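You operate a simulated robot arm through the tools that you are given. There is no shell and no other tool.

The job below is to be done with a simulated robot arm. You get a single attempt, and the scene is never put back.

## Task
Measure the brake on the gauge and sort it by its width.
Fine: under the lid with the number on the display; slide the jaw open again and shut the lid.

It is judged by the outcome, as a careful person would: the job done as asked, and still so three seconds after it is handed in. It fails if anything else is knocked over, pushed out of place, dropped, spilled or broken. A push-on lid holds only when it is set on centred and level and pressed home; a screw cap is set on level and turned clockwise until tight.

## Robot
A 5-joint arm with a two-finger parallel gripper, fixed in place. Base frame: the origin is on the floor under the middle of its stand, x ahead of it, y to its left, z up; the work surface is at about z = 840. Readings come in mm, degrees, newtons and seconds.
It reaches about 1134 mm from its shoulder. Its first joint turns from -149.0 to 149.0 degrees. Payload 1.57 kg.
The TCP is the grasp point between the finger pads, 30 mm short of the fingertips. In the tool frame z runs along the fingers and y along their closing line. The gripper opens to 110 mm. The fingers are 24 mm wide and 12 mm thick; the gripper's body (48 by 112 mm) begins 78 mm behind the TCP.
Orientation is that of the tool frame in the base frame, as a unit quaternion [x, y, z, w]. With the fingers straight down and closing along the base's y, the tool's x points along the base's -x, its y along +y and its z along -z.

## Interface
- The arm moves only by the tool step_arm. Its argument "motion" is a list of rows, each a list of 7 numbers: the turn, a rotation vector about the tool's x, y, z in units of 60 degrees (1.0 is 60 degrees), then the shift along the tool's x, y, z in units of 150 mm (1.0 is 150 mm), then the gripper command, from -1 (shut) to 1 (fully open), values between in proportion. In form: [[rx, ry, rz, x, y, z, hand], ...]. A call has 1 to 20 rows; each row is the pose to reach, as a shift and turn from the pose commanded when the call began, along the tool's axes at that moment. A call with a number of a shift or a turn outside -1 to 1 is refused whole. A row lasts 0.2 s, in which the tool goes at most 50 mm and 8.6 degrees; a call with a longer step from one row to the next is refused whole, and so is a gripper value outside its range. A pose out of reach is approached as far as the arm can. The call stops where the force on the tool passes 90 N (or 10 N more than at its start, if that is more) or the arm is blocked; 0.2 s more then pass. The fingers move at their own pace (about 153 mm/s each) and stop on an object; they squeeze with about 23 N. The grip force told is the motor's: it shows also when the fingers shut on nothing. Time passes only in rows, and 0.2 s behind the last, so rows that repeat a pose let the fingers close. It gives the time, the measured TCP pose, the force on the tool (base axes), the opening and the grip force at its end, in the units of the frame above (readings bear some noise), with the torque about the TCP (base axes, N m) and any sound that the robot's microphone picked up.
- Cameras (640 x 400 px; columns grow to the right, rows downward): "scene" is fixed at [51.7, 499.7, 1625.3]; the picture's right is [-0.91, -0.41, 0.00], its down [-0.23, 0.51, -0.83] and it looks along [0.34, -0.75, -0.56] (base axes); focal length 338 px, centre (320, 200). "wrist" rides on the gripper at [70, 16, -141] in the tool frame; the picture's right is [-0.23, 0.97, 0.00], its down [-0.86, -0.20, -0.48] and it looks along [-0.47, -0.11, 0.88] (tool axes); focal length 222 px, centre (320, 200). There is no depth. A picture from a camera that has moved, and an enlarged one, comes with that camera's place and axes in the base frame and with its lens. The place of the scene camera against the robot may be out by one fixed shift of up to 18 mm in any direction.
- capture(camera): a new picture of that camera. The clock stands still meanwhile.
- raise_lower(by): slides the trunk up (or, below 0, down) by that many mm; the arm rides with it, the base frame stays. It gives what a move gives, with no picture.
- enlarge(camera, box): a new picture of the part [left, top, right, bottom] of that camera's present view, enlarged. The clock stands still meanwhile.
- job_done(): hands the job in; it is judged then, once.

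Nothing tells you positions but the pictures and the camera data. Unless the task says otherwise, let go and move clear before handing in.

The tools are called after "Emit:" by a JSON object that holds its "api" and its "payload". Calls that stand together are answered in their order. step_arm: Moves the arm, as the interface text tells. Its arguments: {"type":"object","properties":{"motion":{"type":"array","items":{"type":"array","items":{"type":"number"}}}},"required":["motion"]} The other tools are called the same way: raise_lower (by) moves the trunk up or down; capture (camera) takes a picture; enlarge (camera, box) takes an enlarged picture of a part of a camera's view; job_done () hands the job in.

At the start:

```text
time_s: 0.0
tool_pos: [380.9, -450.5, 1108.8]
ee_rot: [0.0, 1.0, 0.001, 0.0]
wrist_force: [0.2, 0.5, 0.7]
moment: [-0.02, 0.01, -0.04]
opening: 110.1
grip_force: 0.1
trunk travel left (down, up): [-842.0, 128.0]
```

scene: 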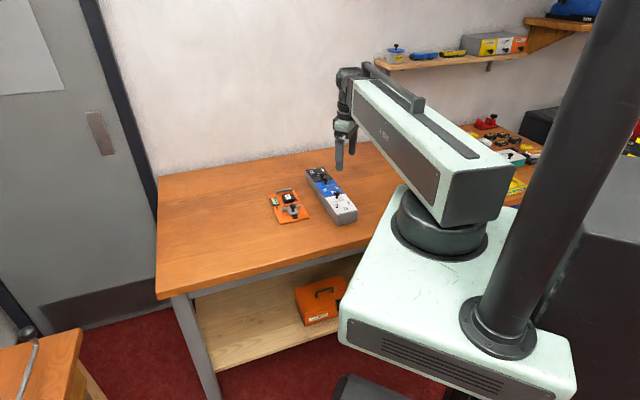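
wrist: 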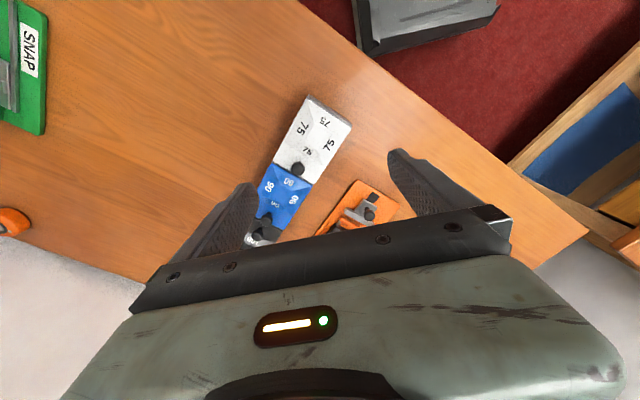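

I see a workbench with an orange gauge board and a row of lidded boxes with numbers (75, 90 and so on). I'll look closer before moving.

Emit:
{"api": "enlarge", "payload": {"camera": "scene", "box": [250, 150, 370, 240]}}

Emit:
{"api": "enlarge", "payload": {"camera": "wrist", "box": [220, 80, 420, 260]}}

Emit:
{"api": "enlarge", "payload": {"camera": "scene", "box": [440, 90, 560, 210]}}

```text
4.44 times, centred on (310, 195) of scene
camera zoom: at [51.7, 499.7, 1625.3], right [-0.91, -0.41, 0.0], down [-0.23, 0.51, -0.83], along [0.34, -0.75, -0.56], focal length 1502 px, centre (364, 222)
```

zoom: 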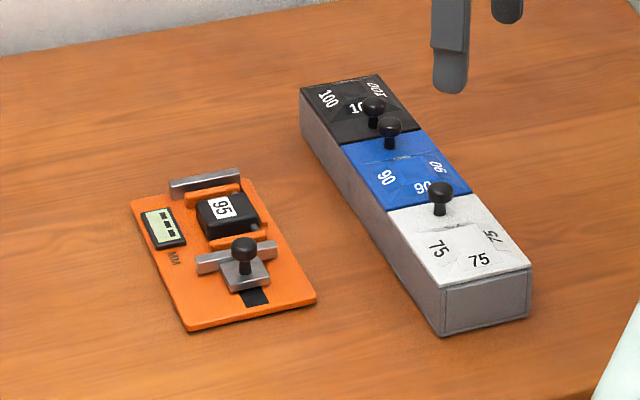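

```text
2.22 times, centred on (320, 170) of wrist
camera zoom: at [312.1, -434.2, 1249.8], right [0.23, 0.97, 0.0], down [0.86, -0.2, 0.48], along [0.47, -0.11, -0.88], focal length 494 px, centre (320, 267)
```

zoom: 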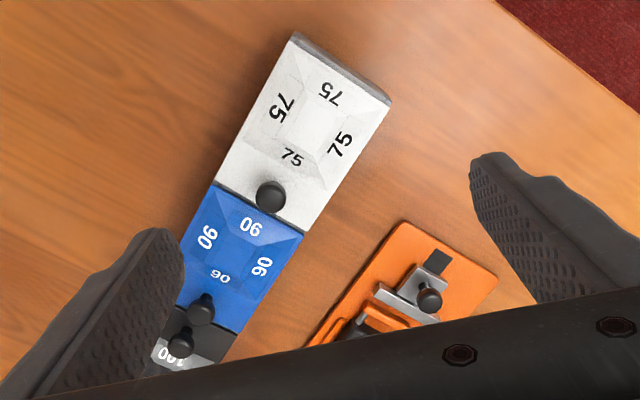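

```text
3.33 times, centred on (500, 150) of scene
camera zoom: at [51.7, 499.7, 1625.3], right [-0.91, -0.41, 0.0], down [-0.23, 0.51, -0.83], along [0.34, -0.75, -0.56], focal length 1126 px, centre (-280, 367)
```

zoom: 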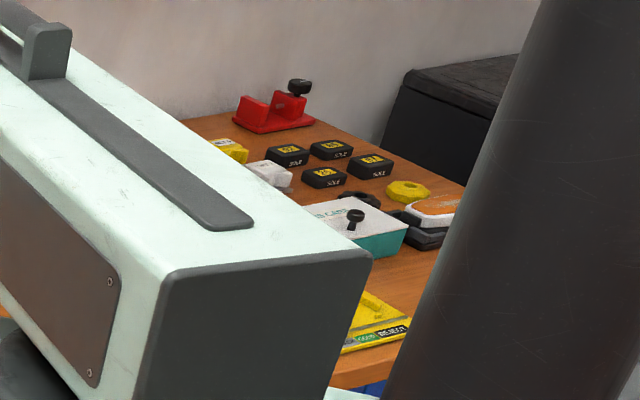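

I see an orange gauge with a black block between the jaws, and three lidded bins (100, 90, 75). I'll zoom in tightly on the gauge, its display and the other items.

Emit:
{"api": "enlarge", "payload": {"camera": "scene", "box": [265, 180, 315, 226]}}

Emit:
{"api": "enlarge", "payload": {"camera": "scene", "box": [300, 160, 365, 230]}}

Emit:
{"api": "enlarge", "payload": {"camera": "scene", "box": [480, 110, 545, 200]}}

Emit:
{"api": "enlarge", "payload": {"camera": "scene", "box": [370, 0, 600, 80]}}

Emit:
{"api": "enlarge", "payload": {"camera": "wrist", "box": [300, 170, 420, 250]}}

```text
8.70 times, centred on (290, 203) of scene
camera zoom: at [51.7, 499.7, 1625.3], right [-0.91, -0.41, 0.0], down [-0.23, 0.51, -0.83], along [0.34, -0.75, -0.56], focal length 2938 px, centre (581, 174)
```

zoom: 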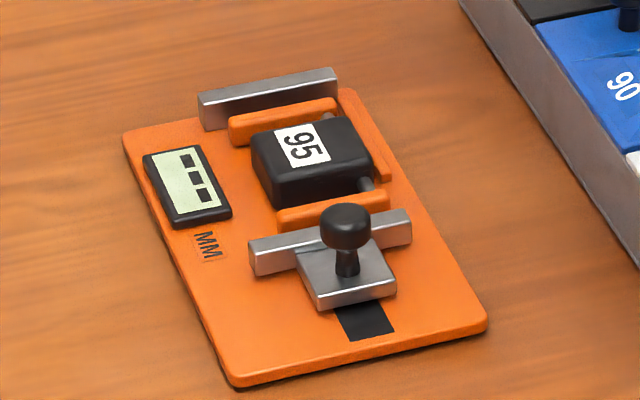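

```text
5.71 times, centred on (332, 195) of scene
camera zoom: at [51.7, 499.7, 1625.3], right [-0.91, -0.41, 0.0], down [-0.23, 0.51, -0.83], along [0.34, -0.75, -0.56], focal length 1931 px, centre (249, 229)
```

zoom: 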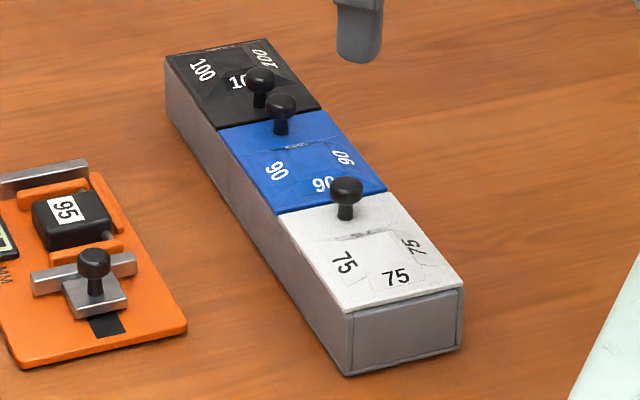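

```text
4.44 times, centred on (512, 155) of scene
camera zoom: at [51.7, 499.7, 1625.3], right [-0.91, -0.41, 0.0], down [-0.23, 0.51, -0.83], along [0.34, -0.75, -0.56], focal length 1502 px, centre (-536, 400)
```

zoom: 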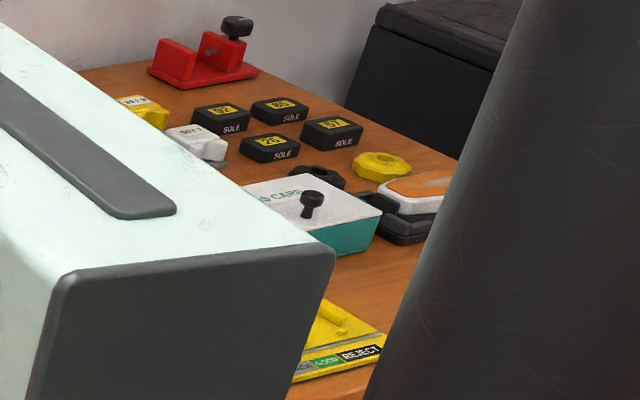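

```text
2.78 times, centred on (485, 40) of scene
camera zoom: at [51.7, 499.7, 1625.3], right [-0.91, -0.41, 0.0], down [-0.23, 0.51, -0.83], along [0.34, -0.75, -0.56], focal length 940 px, centre (-139, 645)
```

zoom: 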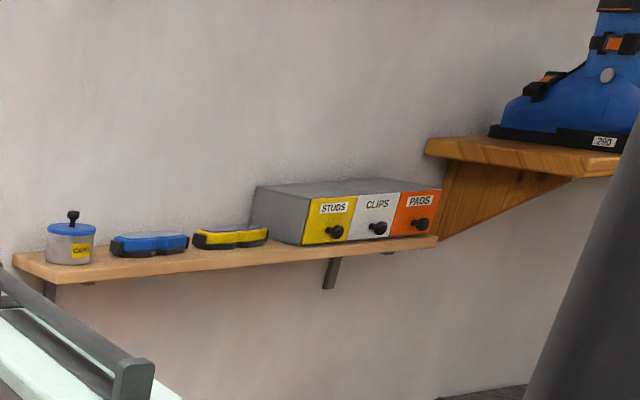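

```text
5.00 times, centred on (360, 210) of wrist
camera zoom: at [312.1, -434.2, 1249.8], right [0.23, 0.97, 0.0], down [0.86, -0.2, 0.48], along [0.47, -0.11, -0.88], focal length 1111 px, centre (120, 150)
```

zoom: 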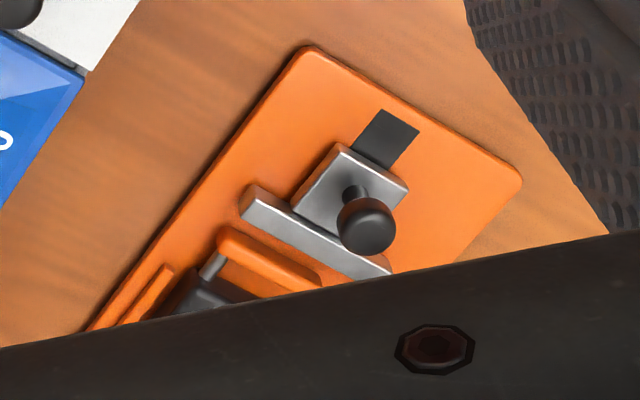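

The gauge and the bins both appear turned about 45°, roughly radial to the robot. I'll turn the hand 45° and move over them for a top view.

Emit:
{"api": "step_arm", "payload": {"motion": [[0, 0, 0.125, -0.12, -0.07, 0, 1], [0, 0, 0.25, -0.24, -0.14, 0, 1], [0, 0, 0.375, -0.36, -0.2, 0, 1], [0, 0, 0.5, -0.48, -0.27, 0, 1], [0, 0, 0.625, -0.6, -0.33, 0, 1], [0, 0, 0.75, -0.72, -0.4, 0, 1]]}}

```text
time_s: 1.4
tool_pos: [489.1, -511.4, 1108.1]
ee_rot: [0.384, 0.923, 0.001, -0.002]
wrist_force: [0.8, 0.1, -0.1]
moment: [-0.03, -0.01, 0.02]
opening: 109.9
grip_force: 0.0
trunk travel left (down, up): [-842.0, 128.0]
```

Turned as planned. Next I move further out so the camera looks down on both the gauge and the bins.

Emit:
{"api": "step_arm", "payload": {"motion": [[0, 0, 0, -0.2, 0.06, 0, 1], [0, 0, 0, -0.4, 0.12, 0, 1], [0, 0, 0, -0.6, 0.18, 0, 1], [0, 0, 0, -0.797, 0.231, 0, 1]]}}

Emit:
{"api": "capture", "payload": {"camera": "wrist"}}

Emit:
{"api": "capture", "payload": {"camera": "scene"}}

```text
time_s: 2.4
tool_pos: [600.4, -569.0, 1108.1]
ee_rot: [0.382, 0.924, 0.0, -0.001]
wrist_force: [0.1, -0.4, -0.1]
moment: [-0.01, 0.01, 0.0]
opening: 110.0
grip_force: 0.1
trunk travel left (down, up): [-842.0, 128.0]
```

```text
taken
camera wrist: at [562.4, -510.2, 1249.6], right [0.85, 0.53, 0.0], down [0.46, -0.75, 0.48], along [0.25, -0.41, -0.88], focal length 222 px, centre (320, 200)
```

wrist: 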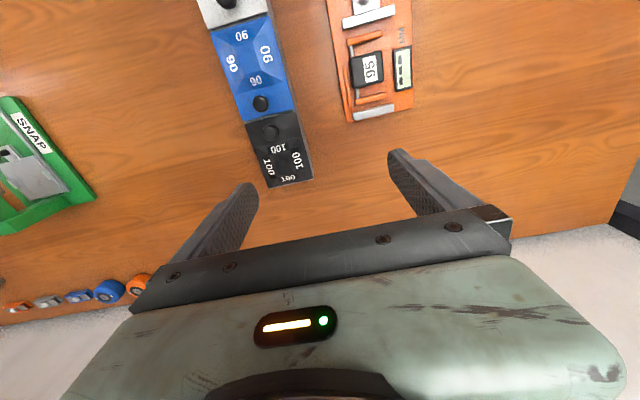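

```text
taken
```

scene: 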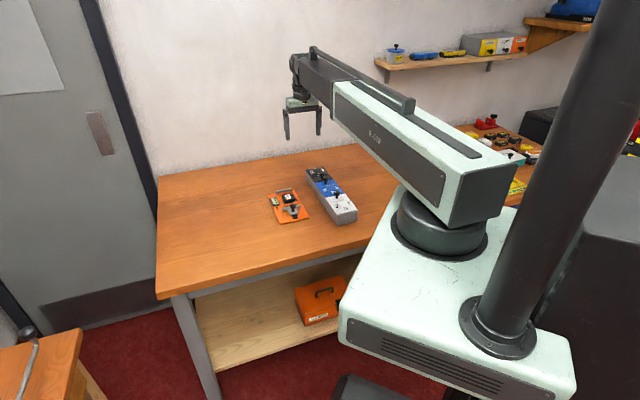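

Emit:
{"api": "enlarge", "payload": {"camera": "wrist", "box": [300, 0, 440, 130]}}

Emit:
{"api": "enlarge", "payload": {"camera": "wrist", "box": [190, 0, 330, 190]}}

Emit:
{"api": "enlarge", "payload": {"camera": "scene", "box": [300, 160, 340, 190]}}

```text
3.08 times, centred on (370, 65) of wrist
camera zoom: at [562.4, -510.2, 1249.6], right [0.85, 0.53, 0.0], down [0.46, -0.75, 0.48], along [0.25, -0.41, -0.88], focal length 684 px, centre (166, 615)
```

zoom: 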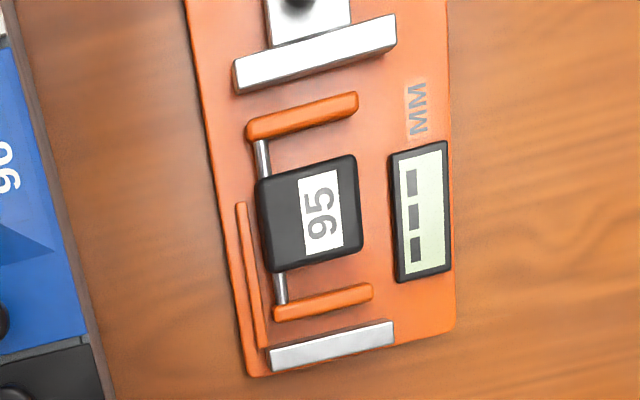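

```text
2.11 times, centred on (260, 95) of wrist
camera zoom: at [562.4, -510.2, 1249.6], right [0.85, 0.53, 0.0], down [0.46, -0.75, 0.48], along [0.25, -0.41, -0.88], focal length 468 px, centre (446, 421)
```

zoom: 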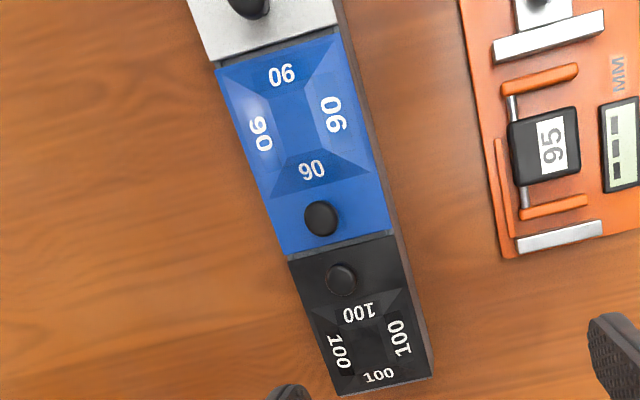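

```text
13.33 times, centred on (320, 175) of scene
camera zoom: at [51.7, 499.7, 1625.3], right [-0.91, -0.41, 0.0], down [-0.23, 0.51, -0.83], along [0.34, -0.75, -0.56], focal length 4505 px, centre (320, 533)
```

zoom: 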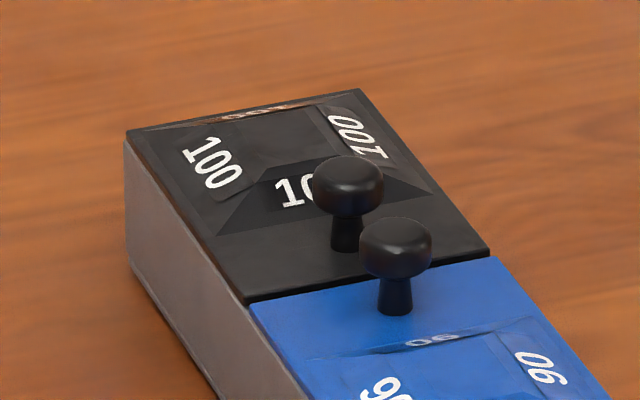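

The brake is the U-shaped piece: a black body with rods and orange pads. It lies loose between the jaws, and the sliding jaw carries a knob. I'll move the camera directly over the gauge for accurate positions.

Emit:
{"api": "step_arm", "payload": {"motion": [[0, 0, 0, 0.06, 0.19, 0, 1], [0, 0, 0, 0.12, 0.38, 0, 1], [0, 0, 0, 0.181, 0.564, 0, 1], [0, 0, 0, 0.181, 0.564, 0, 1]]}}

Emit:
{"api": "enlarge", "payload": {"camera": "wrist", "box": [230, 20, 390, 200]}}

Emit:
{"api": "enlarge", "payload": {"camera": "wrist", "box": [60, 0, 290, 200]}}

```text
time_s: 3.4
tool_pos: [639.8, -492.1, 1109.5]
ee_rot: [0.383, 0.924, -0.001, 0.0]
wrist_force: [-0.1, 0.1, -0.1]
moment: [-0.04, 0.03, -0.02]
opening: 110.0
grip_force: 0.1
trunk travel left (down, up): [-842.0, 128.0]
```

```text
2.22 times, centred on (310, 110) of wrist
camera zoom: at [602.1, -431.7, 1249.9], right [0.85, 0.53, 0.0], down [0.46, -0.75, 0.48], along [0.25, -0.41, -0.88], focal length 494 px, centre (342, 400)
```

zoom: 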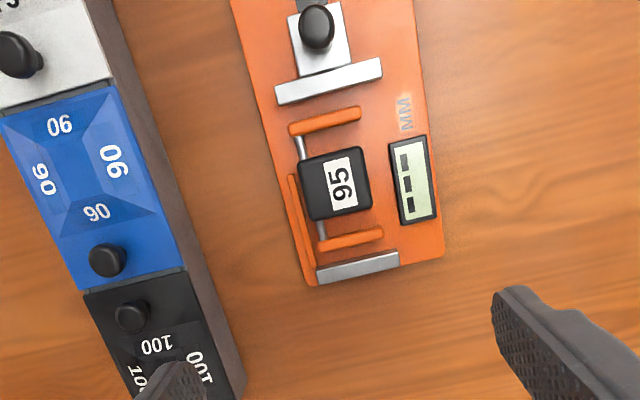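

```text
2.00 times, centred on (175, 100) of wrist
camera zoom: at [602.1, -431.7, 1249.9], right [0.85, 0.53, 0.0], down [0.46, -0.75, 0.48], along [0.25, -0.41, -0.88], focal length 444 px, centre (610, 400)
```

zoom: 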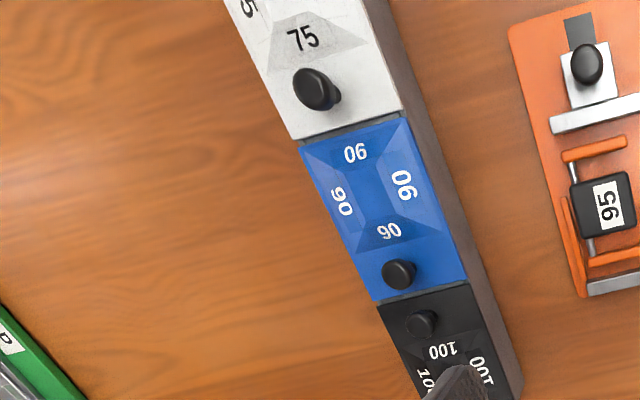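

Positions in a gauge-aligned frame (r outward along the board, t across it) are:
- Jaw knob: r≈675, t≈118, top at z≈885.
- Brake body: centre r≈762, t≈113, top at z≈867.

I'll move above the jaw knob with the fingers straddling it across the slide direction, then check.

Emit:
{"api": "step_arm", "payload": {"motion": [[0, 0, 0, 0.22, 0.03, 0, 0.3], [0, 0, 0, 0.45, 0.06, 0.1, 0.3], [0, 0, 0, 0.66, 0.089, 0.35, 0.3], [0, 0, 0, 0.843, 0.089, 0.6, 0.3], [0, 0, 0, 0.843, 0.089, 0.85, 0.3], [0, 0, 0, 0.843, 0.089, 0.99, 0.3], [0, 0, 0, 0.843, 0.089, 0.99, 0.3]]}}

Emit:
{"api": "capture", "payload": {"camera": "wrist"}}

Emit:
{"api": "enlarge", "payload": {"camera": "scene", "box": [250, 140, 350, 230]}}

```text
time_s: 5.0
tool_pos: [561.3, -392.1, 1108.8]
ee_rot: [0.383, 0.924, 0.0, 0.0]
wrist_force: [0.0, -0.7, 0.1]
moment: [0.03, -0.04, 0.03]
opening: 71.6
grip_force: 0.1
out of reach, approached as far as the arm can: row 2, 3, 4, 5, 6, 7
trunk travel left (down, up): [-842.0, 128.0]
```

```text
taken
camera wrist: at [523.6, -331.5, 1249.9], right [0.85, 0.53, 0.0], down [0.46, -0.75, 0.48], along [0.25, -0.41, -0.88], focal length 222 px, centre (320, 200)
```

wrist: 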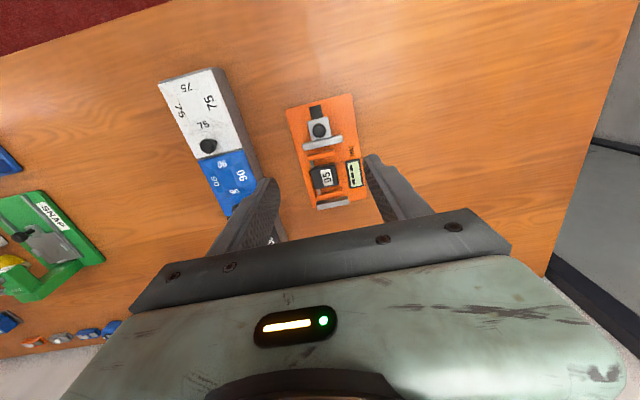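

```text
4.44 times, centred on (300, 185) of scene
camera zoom: at [51.7, 499.7, 1625.3], right [-0.91, -0.41, 0.0], down [-0.23, 0.51, -0.83], along [0.34, -0.75, -0.56], focal length 1502 px, centre (409, 267)
```

zoom: 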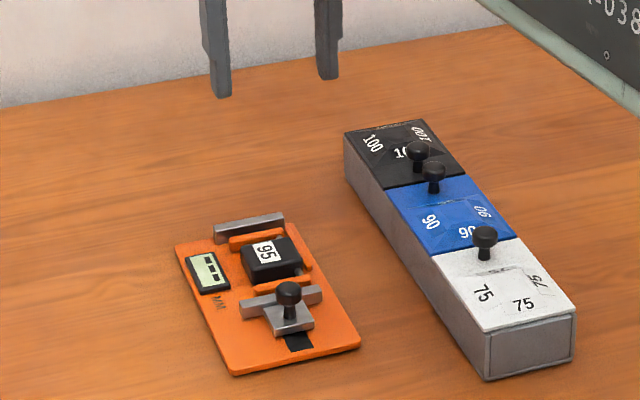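

The arm couldn't go below z≈1108 on its own, so height evidently comes from the trunk. I'm now above the jaw knob and will lower the trunk part-way to check.

Emit:
{"api": "raise_lower", "payload": {"by": -130}}

Emit:
{"api": "capture", "payload": {"camera": "wrist"}}

Emit:
{"api": "capture", "payload": {"camera": "scene"}}

```text
time_s: 6.6
tool_pos: [561.0, -391.7, 977.8]
ee_rot: [0.383, 0.924, -0.001, 0.001]
wrist_force: [0.0, -0.3, -0.4]
moment: [0.0, 0.0, -0.02]
opening: 71.6
grip_force: 0.1
trunk travel left (down, up): [-712.0, 258.0]
```

```text
taken
camera wrist: at [523.6, -331.6, 1119.9], right [0.85, 0.53, 0.0], down [0.46, -0.75, 0.48], along [0.25, -0.41, -0.88], focal length 222 px, centre (320, 200)
```

wrist: 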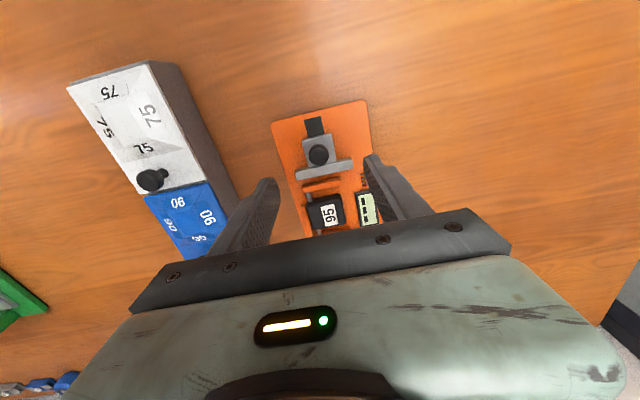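

```text
taken
```

scene: 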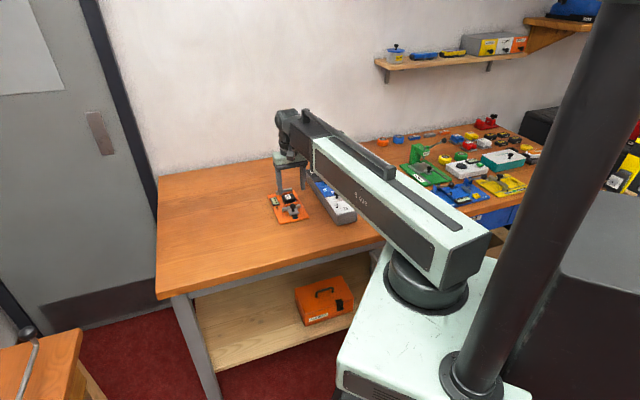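

Emit:
{"api": "enlarge", "payload": {"camera": "wrist", "box": [270, 90, 390, 240]}}

Emit:
{"api": "enlarge", "payload": {"camera": "scene", "box": [262, 150, 322, 226]}}

```text
2.67 times, centred on (330, 165) of wrist
camera zoom: at [523.6, -331.6, 1119.9], right [0.85, 0.53, 0.0], down [0.46, -0.75, 0.48], along [0.25, -0.41, -0.88], focal length 592 px, centre (293, 293)
```

zoom: 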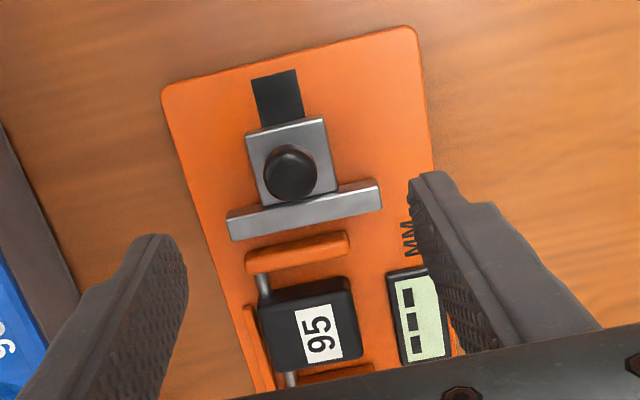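

```text
5.26 times, centred on (292, 188) of scene
camera zoom: at [51.7, 499.7, 1625.3], right [-0.91, -0.41, 0.0], down [-0.23, 0.51, -0.83], along [0.34, -0.75, -0.56], focal length 1778 px, centre (467, 263)
```

zoom: 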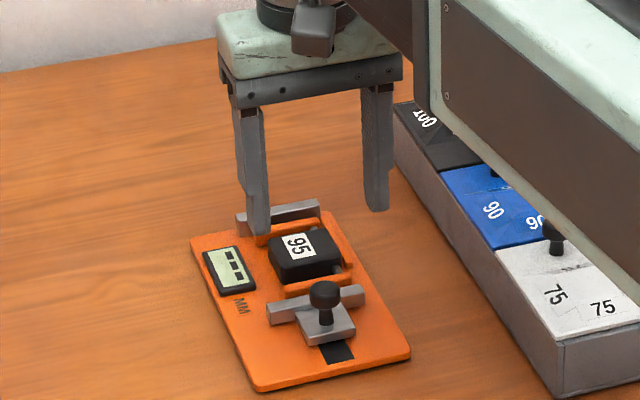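

The knob is within about 2 mm of the TCP axis. I'll correct sideways by 1.6 mm, lower the trunk so the fingertips stand beside the knob head, then grip.

Emit:
{"api": "step_arm", "payload": {"motion": [[0, 0, 0, 0, -0.011, 0, 0.3], [0, 0, 0, 0, -0.011, 0, 0.3]]}}

Emit:
{"api": "raise_lower", "payload": {"by": -87}}

Emit:
{"api": "capture", "payload": {"camera": "wrist"}}

Emit:
{"api": "enlarge", "payload": {"camera": "scene", "box": [262, 150, 322, 226]}}

```text
time_s: 7.2
tool_pos: [559.2, -393.2, 978.1]
ee_rot: [0.384, 0.923, 0.0, 0.0]
wrist_force: [-0.3, 0.1, 0.1]
moment: [-0.01, -0.03, -0.01]
opening: 71.5
grip_force: 0.1
trunk travel left (down, up): [-712.0, 258.0]
```

```text
time_s: 8.4
tool_pos: [560.9, -392.4, 891.1]
ee_rot: [0.382, 0.924, 0.0, 0.0]
wrist_force: [-0.2, 0.4, -0.2]
moment: [0.01, 0.0, -0.01]
opening: 71.6
grip_force: 0.0
trunk travel left (down, up): [-625.0, 345.0]
```

```text
taken
camera wrist: at [522.6, -332.8, 1032.9], right [0.85, 0.53, 0.0], down [0.46, -0.75, 0.48], along [0.25, -0.41, -0.88], focal length 222 px, centre (320, 200)
```

wrist: 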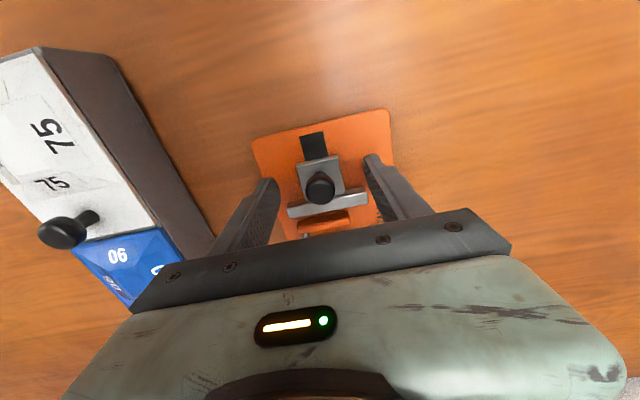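

```text
5.26 times, centred on (292, 188) of scene
camera zoom: at [51.7, 499.7, 1625.3], right [-0.91, -0.41, 0.0], down [-0.23, 0.51, -0.83], along [0.34, -0.75, -0.56], focal length 1778 px, centre (467, 263)
```

zoom: 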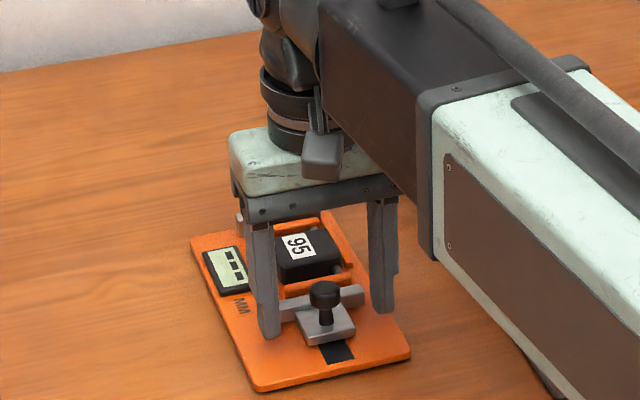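

The knob sits centrally between the fingers, and the scene camera can see the display. I'll close on the knob.

Emit:
{"api": "step_arm", "payload": {"motion": [[0, 0, 0, 0, 0, 0, -1], [0, 0, 0, 0, 0, 0, -1], [0, 0, 0, 0, 0, 0, -1]]}}

Emit:
{"api": "enlarge", "payload": {"camera": "scene", "box": [262, 170, 322, 226]}}

```text
time_s: 9.2
tool_pos: [559.6, -392.6, 892.6]
ee_rot: [0.383, 0.924, 0.0, 0.0]
wrist_force: [1.5, 0.2, 1.3]
moment: [0.14, -0.04, 0.04]
opening: 35.6
grip_force: 22.9
trunk travel left (down, up): [-625.0, 345.0]
```

```text
7.14 times, centred on (292, 198) of scene
camera zoom: at [51.7, 499.7, 1625.3], right [-0.91, -0.41, 0.0], down [-0.23, 0.51, -0.83], along [0.34, -0.75, -0.56], focal length 2414 px, centre (520, 214)
```

zoom: 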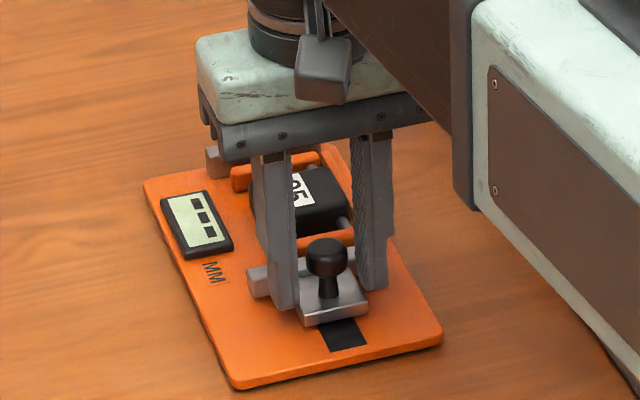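

The fingers have closed on the slider block's sides at 35.6 mm, which is a firm grip. I'll now slide the jaw gently outward to close it on the brake.

Emit:
{"api": "step_arm", "payload": {"motion": [[0, 0, 0, -0.013, 0, 0, -1], [0, 0, 0, -0.026, 0, 0, -1], [0, 0, 0, -0.04, 0, 0, -1], [0, 0, 0, -0.053, 0, 0, -1], [0, 0, 0, -0.066, 0, 0, -1], [0, 0, 0, -0.08, 0, 0, -1]]}}

Emit:
{"api": "enlarge", "payload": {"camera": "scene", "box": [262, 170, 322, 226]}}

```text
time_s: 10.6
tool_pos: [567.8, -402.5, 891.0]
ee_rot: [0.383, 0.924, 0.001, 0.0]
wrist_force: [0.7, 2.8, 0.1]
moment: [-0.07, -0.06, 0.0]
opening: 35.8
grip_force: 23.6
trunk travel left (down, up): [-625.0, 345.0]
```

```text
7.14 times, centred on (292, 198) of scene
camera zoom: at [51.7, 499.7, 1625.3], right [-0.91, -0.41, 0.0], down [-0.23, 0.51, -0.83], along [0.34, -0.75, -0.56], focal length 2414 px, centre (520, 214)
```

zoom: 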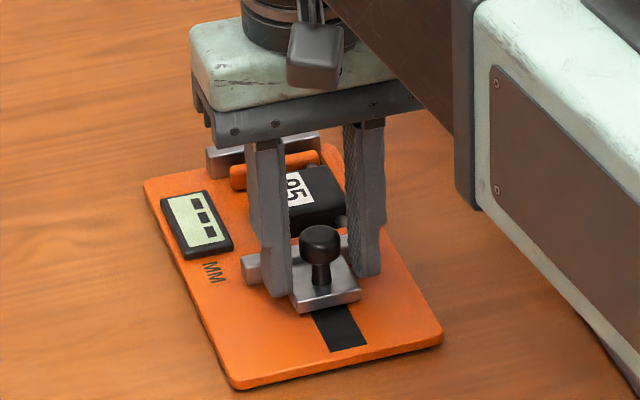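

The jaw moves smoothly with the hand and the board stays put. I'll continue.

Emit:
{"api": "step_arm", "payload": {"motion": [[0, 0, 0, -0.013, 0, 0, -1], [0, 0, 0, -0.026, 0, 0, -1], [0, 0, 0, -0.04, 0, 0, -1], [0, 0, 0, -0.053, 0, 0, -1]]}}

Emit:
{"api": "enlarge", "payload": {"camera": "scene", "box": [262, 170, 322, 226]}}

```text
time_s: 11.6
tool_pos: [573.0, -407.5, 891.3]
ee_rot: [0.382, 0.924, 0.0, 0.0]
wrist_force: [4.8, 5.9, 1.3]
moment: [0.37, 0.17, -0.09]
opening: 35.7
grip_force: 22.9
trunk travel left (down, up): [-625.0, 345.0]
```

```text
7.14 times, centred on (292, 198) of scene
camera zoom: at [51.7, 499.7, 1625.3], right [-0.91, -0.41, 0.0], down [-0.23, 0.51, -0.83], along [0.34, -0.75, -0.56], focal length 2414 px, centre (520, 214)
```

zoom: 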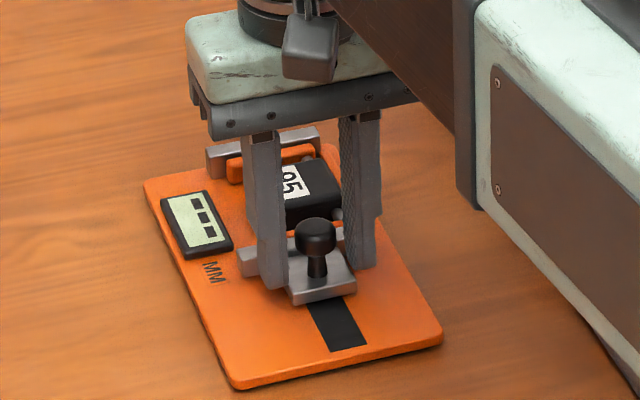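

The jaw is approaching and the brake has shifted towards the fixed jaw. I continue in 1.5 mm steps and watch force and display.

Emit:
{"api": "step_arm", "payload": {"motion": [[0, 0, 0, -0.01, 0.003, 0, -1], [0, 0, 0, -0.02, 0.003, 0, -1], [0, 0, 0, -0.02, 0.003, 0, -1]]}}

Emit:
{"api": "enlarge", "payload": {"camera": "scene", "box": [262, 170, 322, 226]}}

```text
time_s: 12.4
tool_pos: [575.4, -408.1, 892.2]
ee_rot: [0.383, 0.924, 0.001, -0.001]
wrist_force: [0.7, 7.1, 0.3]
moment: [-0.03, -0.23, 0.05]
opening: 35.5
grip_force: 22.7
trunk travel left (down, up): [-625.0, 345.0]
```

```text
7.14 times, centred on (292, 198) of scene
camera zoom: at [51.7, 499.7, 1625.3], right [-0.91, -0.41, 0.0], down [-0.23, 0.51, -0.83], along [0.34, -0.75, -0.56], focal length 2414 px, centre (520, 214)
```

zoom: 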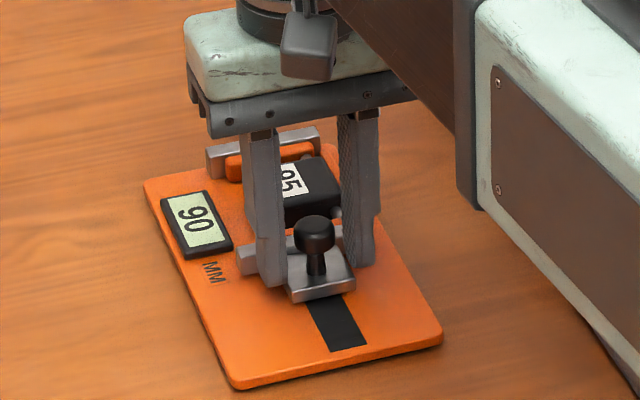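

Emit:
{"api": "enlarge", "payload": {"camera": "scene", "box": [270, 186, 300, 206]}}

Emit:
{"api": "step_arm", "payload": {"motion": [[0, 0, 0, -0.007, 0.002, 0, -1], [0, 0, 0, -0.007, 0.002, 0, -1]]}}

Emit:
{"api": "enlarge", "payload": {"camera": "scene", "box": [262, 180, 310, 216]}}

```text
16.00 times, centred on (285, 196) of scene
camera zoom: at [51.7, 499.7, 1625.3], right [-0.91, -0.41, 0.0], down [-0.23, 0.51, -0.83], along [0.34, -0.75, -0.56], focal length 5406 px, centre (880, 264)
```

zoom: 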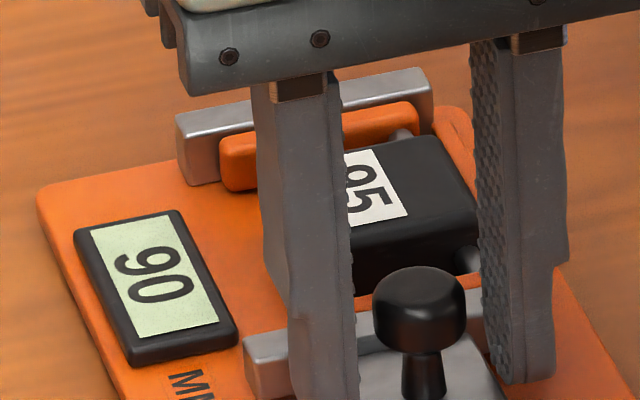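

```text
time_s: 13.0
tool_pos: [575.9, -409.7, 891.2]
ee_rot: [0.383, 0.924, 0.0, -0.002]
wrist_force: [-10.0, 10.4, -0.3]
moment: [0.34, 0.35, 0.07]
opening: 35.9
grip_force: 23.2
trunk travel left (down, up): [-625.0, 345.0]
```

```text
11.11 times, centred on (286, 198) of scene
camera zoom: at [51.7, 499.7, 1625.3], right [-0.91, -0.41, 0.0], down [-0.23, 0.51, -0.83], along [0.34, -0.75, -0.56], focal length 3754 px, centre (698, 222)
```

zoom: 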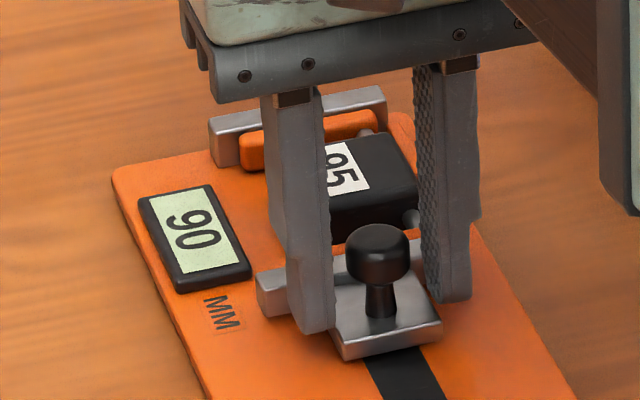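

The display reads 90, unchanged under a firm press, so the brake belongs under the blue 90 lid despite its "95" mark. Now I slide the jaw back open the same 24 mm.

Emit:
{"api": "step_arm", "payload": {"motion": [[0, 0, 0, 0.015, 0, 0, -1], [0, 0, 0, 0.035, -0.001, 0, -1], [0, 0, 0, 0.055, -0.002, 0, -1], [0, 0, 0, 0.075, -0.002, 0, -1], [0, 0, 0, 0.095, -0.003, 0, -1], [0, 0, 0, 0.115, -0.004, 0, -1], [0, 0, 0, 0.135, -0.005, 0, -1], [0, 0, 0, 0.157, -0.005, 0, -1], [0, 0, 0, 0.157, -0.005, 0, -1]]}}

Emit:
{"api": "enlarge", "payload": {"camera": "scene", "box": [262, 170, 322, 226]}}

```text
time_s: 15.0
tool_pos: [560.1, -395.2, 891.9]
ee_rot: [0.383, 0.924, 0.0, 0.001]
wrist_force: [12.3, -13.2, 21.5]
moment: [-0.16, -0.02, 0.02]
opening: 21.4
grip_force: 22.9
trunk travel left (down, up): [-625.0, 345.0]
```

```text
7.14 times, centred on (292, 198) of scene
camera zoom: at [51.7, 499.7, 1625.3], right [-0.91, -0.41, 0.0], down [-0.23, 0.51, -0.83], along [0.34, -0.75, -0.56], focal length 2414 px, centre (520, 214)
```

zoom: 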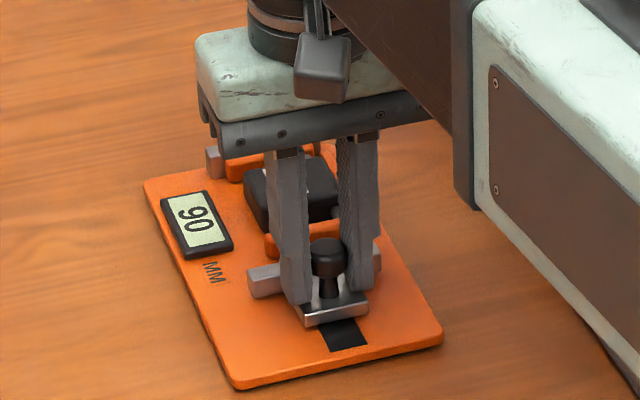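

The jaw is back to its open stop. The fingers slipped onto the knob at the end and are pressing a little, so I release now.

Emit:
{"api": "step_arm", "payload": {"motion": [[0, 0, 0, -0.01, 0, 0, -1], [0, 0, 0, -0.01, 0, 0, 0.3], [0, 0, 0, -0.01, 0, 0, 0.3], [0, 0, 0, -0.01, 0, 0, 0.3]]}}

Emit:
{"api": "enlarge", "payload": {"camera": "scene", "box": [262, 170, 322, 226]}}

```text
time_s: 16.0
tool_pos: [561.1, -394.4, 891.1]
ee_rot: [0.382, 0.924, 0.0, -0.001]
wrist_force: [-0.3, -0.8, -0.7]
moment: [0.0, 0.02, -0.01]
opening: 71.4
grip_force: 0.0
trunk travel left (down, up): [-625.0, 345.0]
```

```text
7.14 times, centred on (292, 198) of scene
camera zoom: at [51.7, 499.7, 1625.3], right [-0.91, -0.41, 0.0], down [-0.23, 0.51, -0.83], along [0.34, -0.75, -0.56], focal length 2414 px, centre (520, 214)
```

zoom: 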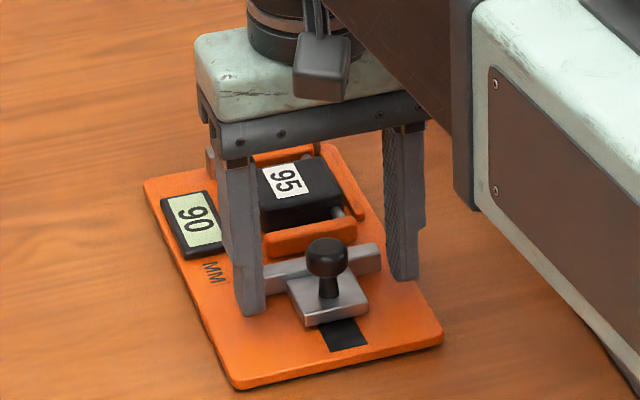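

The jaw is open, the brake is free near the fixed jaw, and the gauge hasn't moved. I'll raise the trunk and go look at the blue 90 lid (knob at about r≈769, t≈−49, z≈917).

Emit:
{"api": "raise_lower", "payload": {"by": 150}}

Emit:
{"api": "enlarge", "payload": {"camera": "scene", "box": [255, 160, 355, 230]}}

Emit:
{"api": "capture", "payload": {"camera": "wrist"}}

```text
time_s: 17.8
tool_pos: [561.0, -394.8, 1041.5]
ee_rot: [0.383, 0.924, 0.0, 0.0]
wrist_force: [-0.7, 0.4, 0.0]
moment: [-0.04, 0.0, 0.0]
opening: 71.3
grip_force: 0.2
trunk travel left (down, up): [-775.0, 195.0]
```

```text
5.71 times, centred on (305, 195) of scene
camera zoom: at [51.7, 499.7, 1625.3], right [-0.91, -0.41, 0.0], down [-0.23, 0.51, -0.83], along [0.34, -0.75, -0.56], focal length 1931 px, centre (406, 229)
```

zoom: 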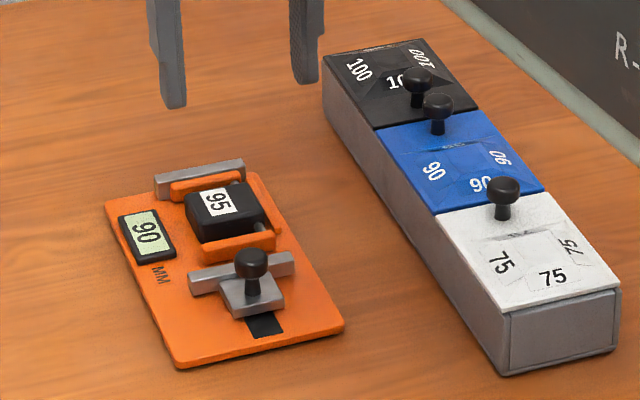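

```text
taken
camera wrist: at [524.4, -334.0, 1182.8], right [0.85, 0.53, 0.0], down [0.46, -0.75, 0.48], along [0.25, -0.41, -0.88], focal length 222 px, centre (320, 200)
```

wrist: 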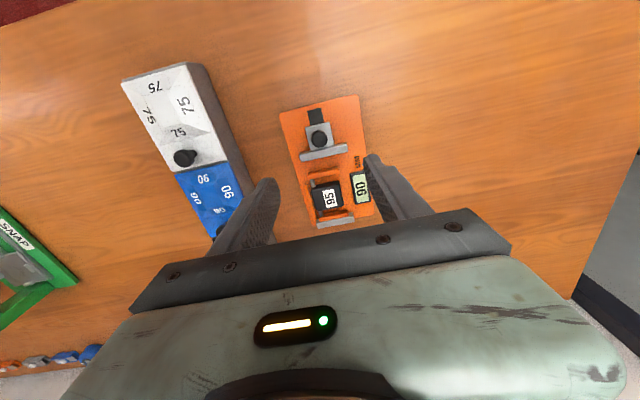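

Emit:
{"api": "step_arm", "payload": {"motion": [[0, 0, 0, -0.2, -0.2, 0, 0.3], [0, 0, 0, -0.4, -0.4, 0, 0.3], [0, 0, 0, -0.6, -0.6, 0, 0.3], [0, 0, 0, -0.75, -0.8, 0, 0.3], [0, 0, 0, -0.8, -1.0, 0, 0.3], [0, 0, 0, -0.8, -1.0, 0, 0.3]]}}

Emit:
{"api": "capture", "payload": {"camera": "wrist"}}

Emit:
{"api": "enlarge", "payload": {"camera": "wrist", "box": [190, 20, 350, 200]}}

```text
time_s: 19.1
tool_pos: [539.1, -587.0, 1041.7]
ee_rot: [0.382, 0.924, 0.001, 0.001]
wrist_force: [0.4, 0.7, 0.2]
moment: [0.01, 0.01, 0.01]
opening: 71.5
grip_force: 0.1
trunk travel left (down, up): [-775.0, 195.0]
```

```text
taken
camera wrist: at [502.5, -525.8, 1182.9], right [0.85, 0.53, 0.0], down [0.46, -0.75, 0.48], along [0.25, -0.41, -0.88], focal length 222 px, centre (320, 200)
```

wrist: 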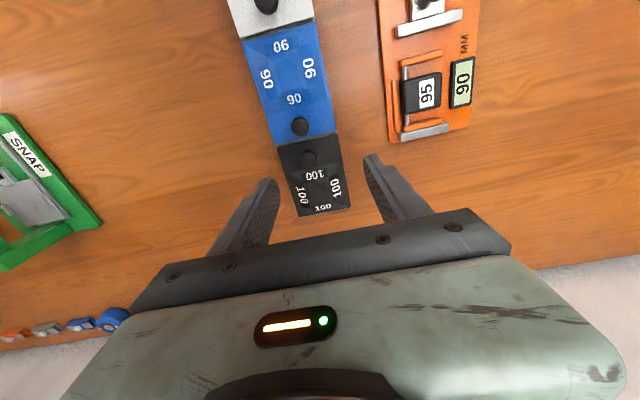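

```text
2.22 times, centred on (270, 110) of wrist
camera zoom: at [502.5, -525.8, 1182.9], right [0.85, 0.53, 0.0], down [0.46, -0.75, 0.48], along [0.25, -0.41, -0.88], focal length 494 px, centre (431, 400)
```

zoom: 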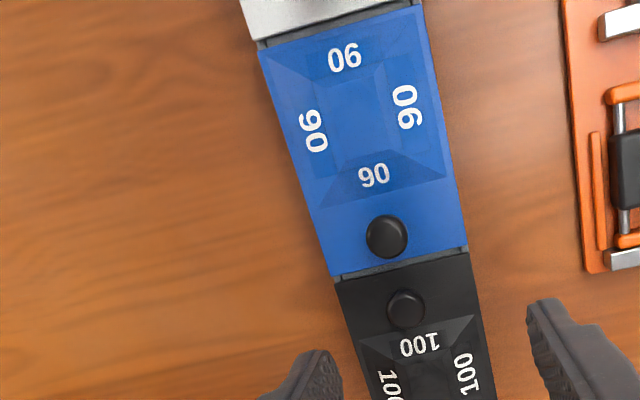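

Emit:
{"api": "enlarge", "payload": {"camera": "wrist", "box": [230, 0, 325, 60]}}

Emit:
{"api": "enlarge", "payload": {"camera": "wrist", "box": [260, 100, 350, 170]}}

Emit:
{"api": "enlarge", "payload": {"camera": "scene", "box": [310, 170, 350, 200]}}

Emit:
{"api": "enlarge", "payload": {"camera": "scene", "box": [325, 195, 365, 228]}}

```text
6.67 times, centred on (278, 30) of wrist
camera zoom: at [502.5, -525.8, 1182.9], right [0.85, 0.53, 0.0], down [0.46, -0.75, 0.48], along [0.25, -0.41, -0.88], focal length 1481 px, centre (603, 1333)
```

zoom: 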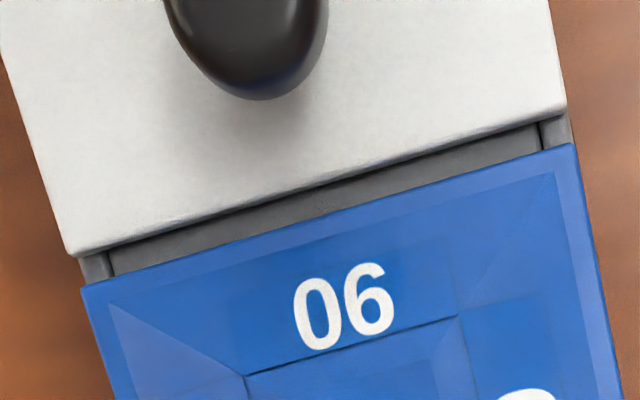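

```text
5.71 times, centred on (305, 135) of wrist
camera zoom: at [502.5, -525.8, 1182.9], right [0.85, 0.53, 0.0], down [0.46, -0.75, 0.48], along [0.25, -0.41, -0.88], focal length 1269 px, centre (406, 571)
```

zoom: 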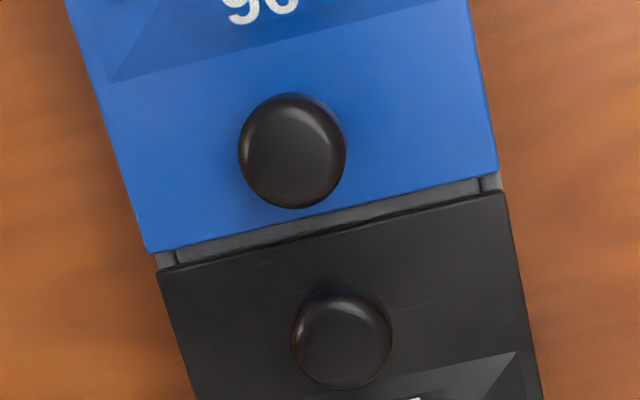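

```text
13.33 times, centred on (330, 185) of scene
camera zoom: at [51.7, 499.7, 1625.3], right [-0.91, -0.41, 0.0], down [-0.23, 0.51, -0.83], along [0.34, -0.75, -0.56], focal length 4505 px, centre (187, 400)
```

zoom: 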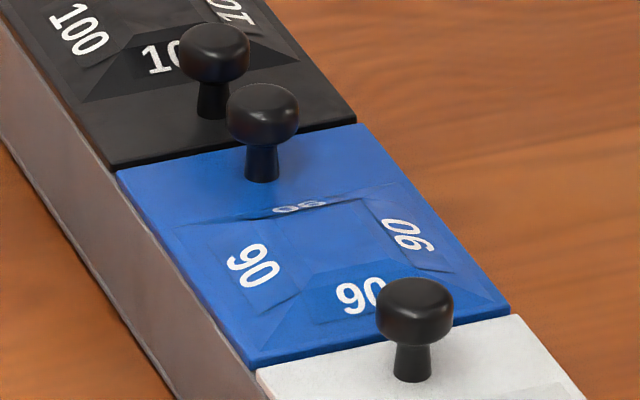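

```text
12.12 times, centred on (345, 212) of scene
camera zoom: at [51.7, 499.7, 1625.3], right [-0.91, -0.41, 0.0], down [-0.23, 0.51, -0.83], along [0.34, -0.75, -0.56], focal length 4096 px, centre (17, 61)
```

zoom: 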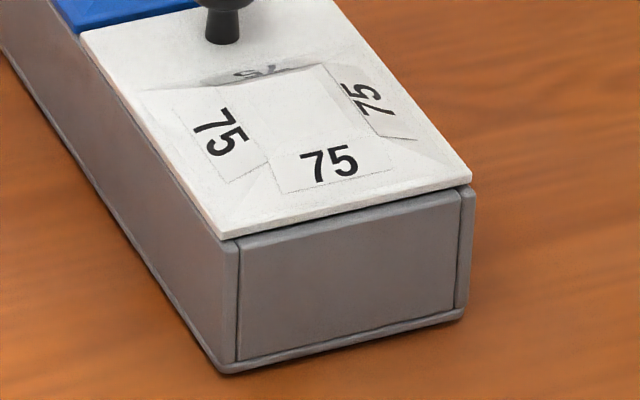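

The blue lid's knob is near one end, which suggests it's hinged at the 75 side. Its head is at r≈768.5, t≈−49.7, z 907–920. I'll centre over it with the fingers across t.

Emit:
{"api": "step_arm", "payload": {"motion": [[0, 0, 0, 0.1, -0.06, 0, 0.1], [0, 0, 0, 0.191, -0.115, 0, 0.0], [0, 0, 0, 0.191, -0.115, 0, 0.0]]}}

Emit:
{"api": "raise_lower", "payload": {"by": -70}}

Emit:
{"api": "capture", "payload": {"camera": "wrist"}}

Emit:
{"api": "enlarge", "payload": {"camera": "wrist", "box": [230, 100, 390, 210]}}

Emit:
{"api": "enlarge", "payload": {"camera": "scene", "box": [270, 140, 370, 230]}}

```text
time_s: 19.9
tool_pos: [508.3, -576.7, 1041.4]
ee_rot: [0.383, 0.924, 0.0, 0.0]
wrist_force: [0.3, 0.4, 0.0]
moment: [-0.03, 0.01, 0.03]
opening: 54.9
grip_force: 0.0
trunk travel left (down, up): [-775.0, 195.0]
```

```text
time_s: 21.0
tool_pos: [508.3, -577.6, 971.7]
ee_rot: [0.383, 0.924, 0.0, -0.001]
wrist_force: [-0.1, 0.4, 0.2]
moment: [0.02, -0.03, 0.0]
opening: 55.0
grip_force: 0.1
trunk travel left (down, up): [-705.0, 265.0]
```

```text
taken
camera wrist: at [470.7, -516.7, 1112.9], right [0.85, 0.53, 0.0], down [0.46, -0.75, 0.48], along [0.25, -0.41, -0.88], focal length 222 px, centre (320, 200)
```

wrist: 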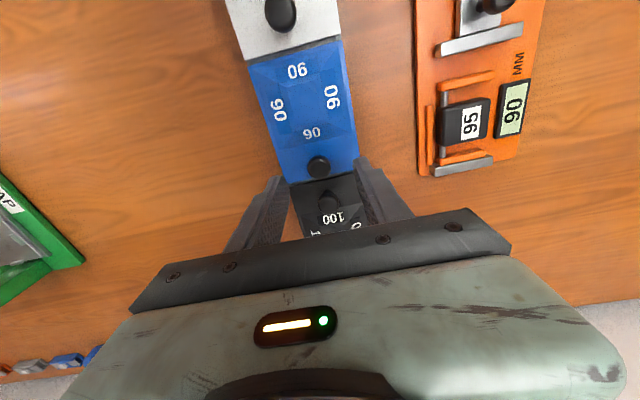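

```text
3.64 times, centred on (310, 155) of wrist
camera zoom: at [470.7, -516.7, 1112.9], right [0.85, 0.53, 0.0], down [0.46, -0.75, 0.48], along [0.25, -0.41, -0.88], focal length 808 px, centre (356, 364)
```

zoom: 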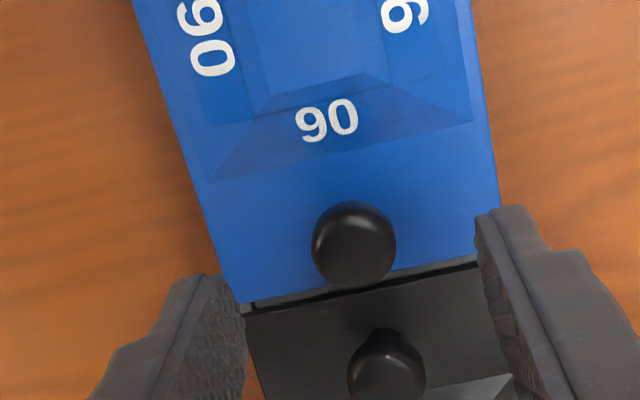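

```text
4.44 times, centred on (320, 185) of scene
camera zoom: at [51.7, 499.7, 1625.3], right [-0.91, -0.41, 0.0], down [-0.23, 0.51, -0.83], along [0.34, -0.75, -0.56], focal length 1502 px, centre (320, 267)
```

zoom: 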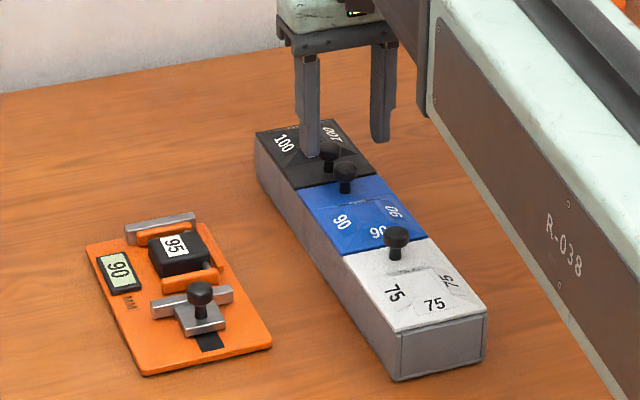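

The hand is centred on the blue knob to within 1 mm. I'll lower so the fingertips sit just under the knob head, then close.

Emit:
{"api": "step_arm", "payload": {"motion": [[0, 0, 0, 0, -0.005, 0, 0.0], [0, 0, 0, 0, -0.005, 0, 0.0]]}}

Emit:
{"api": "raise_lower", "payload": {"by": -42}}

Emit:
{"api": "step_arm", "payload": {"motion": [[0, 0, 0, 0, 0, 0, -1], [0, 0, 0, 0, 0, 0, -1], [0, 0, 0, 0, 0, 0, -1]]}}

Emit:
{"api": "enlarge", "payload": {"camera": "scene", "box": [290, 150, 360, 210]}}

Emit:
{"api": "capture", "payload": {"camera": "wrist"}}

```text
time_s: 21.6
tool_pos: [505.5, -578.1, 971.6]
ee_rot: [0.383, 0.924, 0.001, 0.0]
wrist_force: [-0.6, 0.2, -0.6]
moment: [0.07, -0.01, -0.01]
opening: 55.1
grip_force: 0.0
trunk travel left (down, up): [-705.0, 265.0]
```

```text
time_s: 22.5
tool_pos: [507.7, -577.9, 929.8]
ee_rot: [0.383, 0.924, 0.0, 0.0]
wrist_force: [0.1, 0.3, 0.2]
moment: [0.0, 0.01, 0.03]
opening: 55.0
grip_force: 0.0
trunk travel left (down, up): [-663.0, 307.0]
```

```text
time_s: 23.3
tool_pos: [507.2, -577.9, 928.9]
ee_rot: [0.383, 0.924, 0.0, 0.001]
wrist_force: [2.0, 1.5, 0.0]
moment: [0.11, -0.02, 0.01]
opening: 21.3
grip_force: 22.7
trunk travel left (down, up): [-663.0, 307.0]
```

```text
6.67 times, centred on (325, 180) of scene
camera zoom: at [51.7, 499.7, 1625.3], right [-0.91, -0.41, 0.0], down [-0.23, 0.51, -0.83], along [0.34, -0.75, -0.56], focal length 2253 px, centre (287, 333)
```

zoom: 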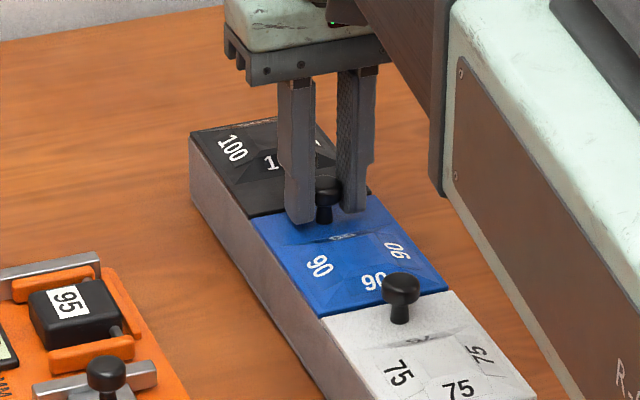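

```text
taken
camera wrist: at [469.8, -517.2, 1070.9], right [0.85, 0.53, 0.0], down [0.46, -0.75, 0.48], along [0.25, -0.41, -0.88], focal length 222 px, centre (320, 200)
```

wrist: 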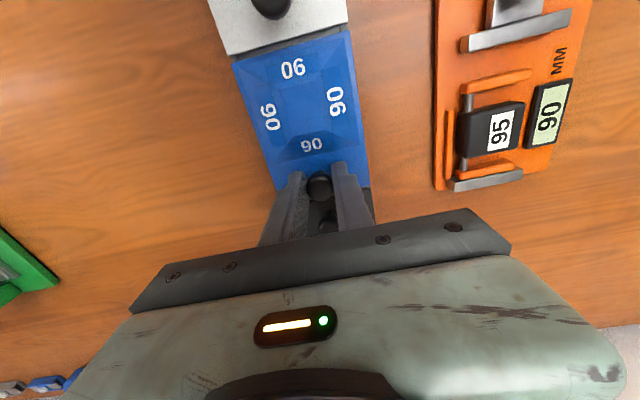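

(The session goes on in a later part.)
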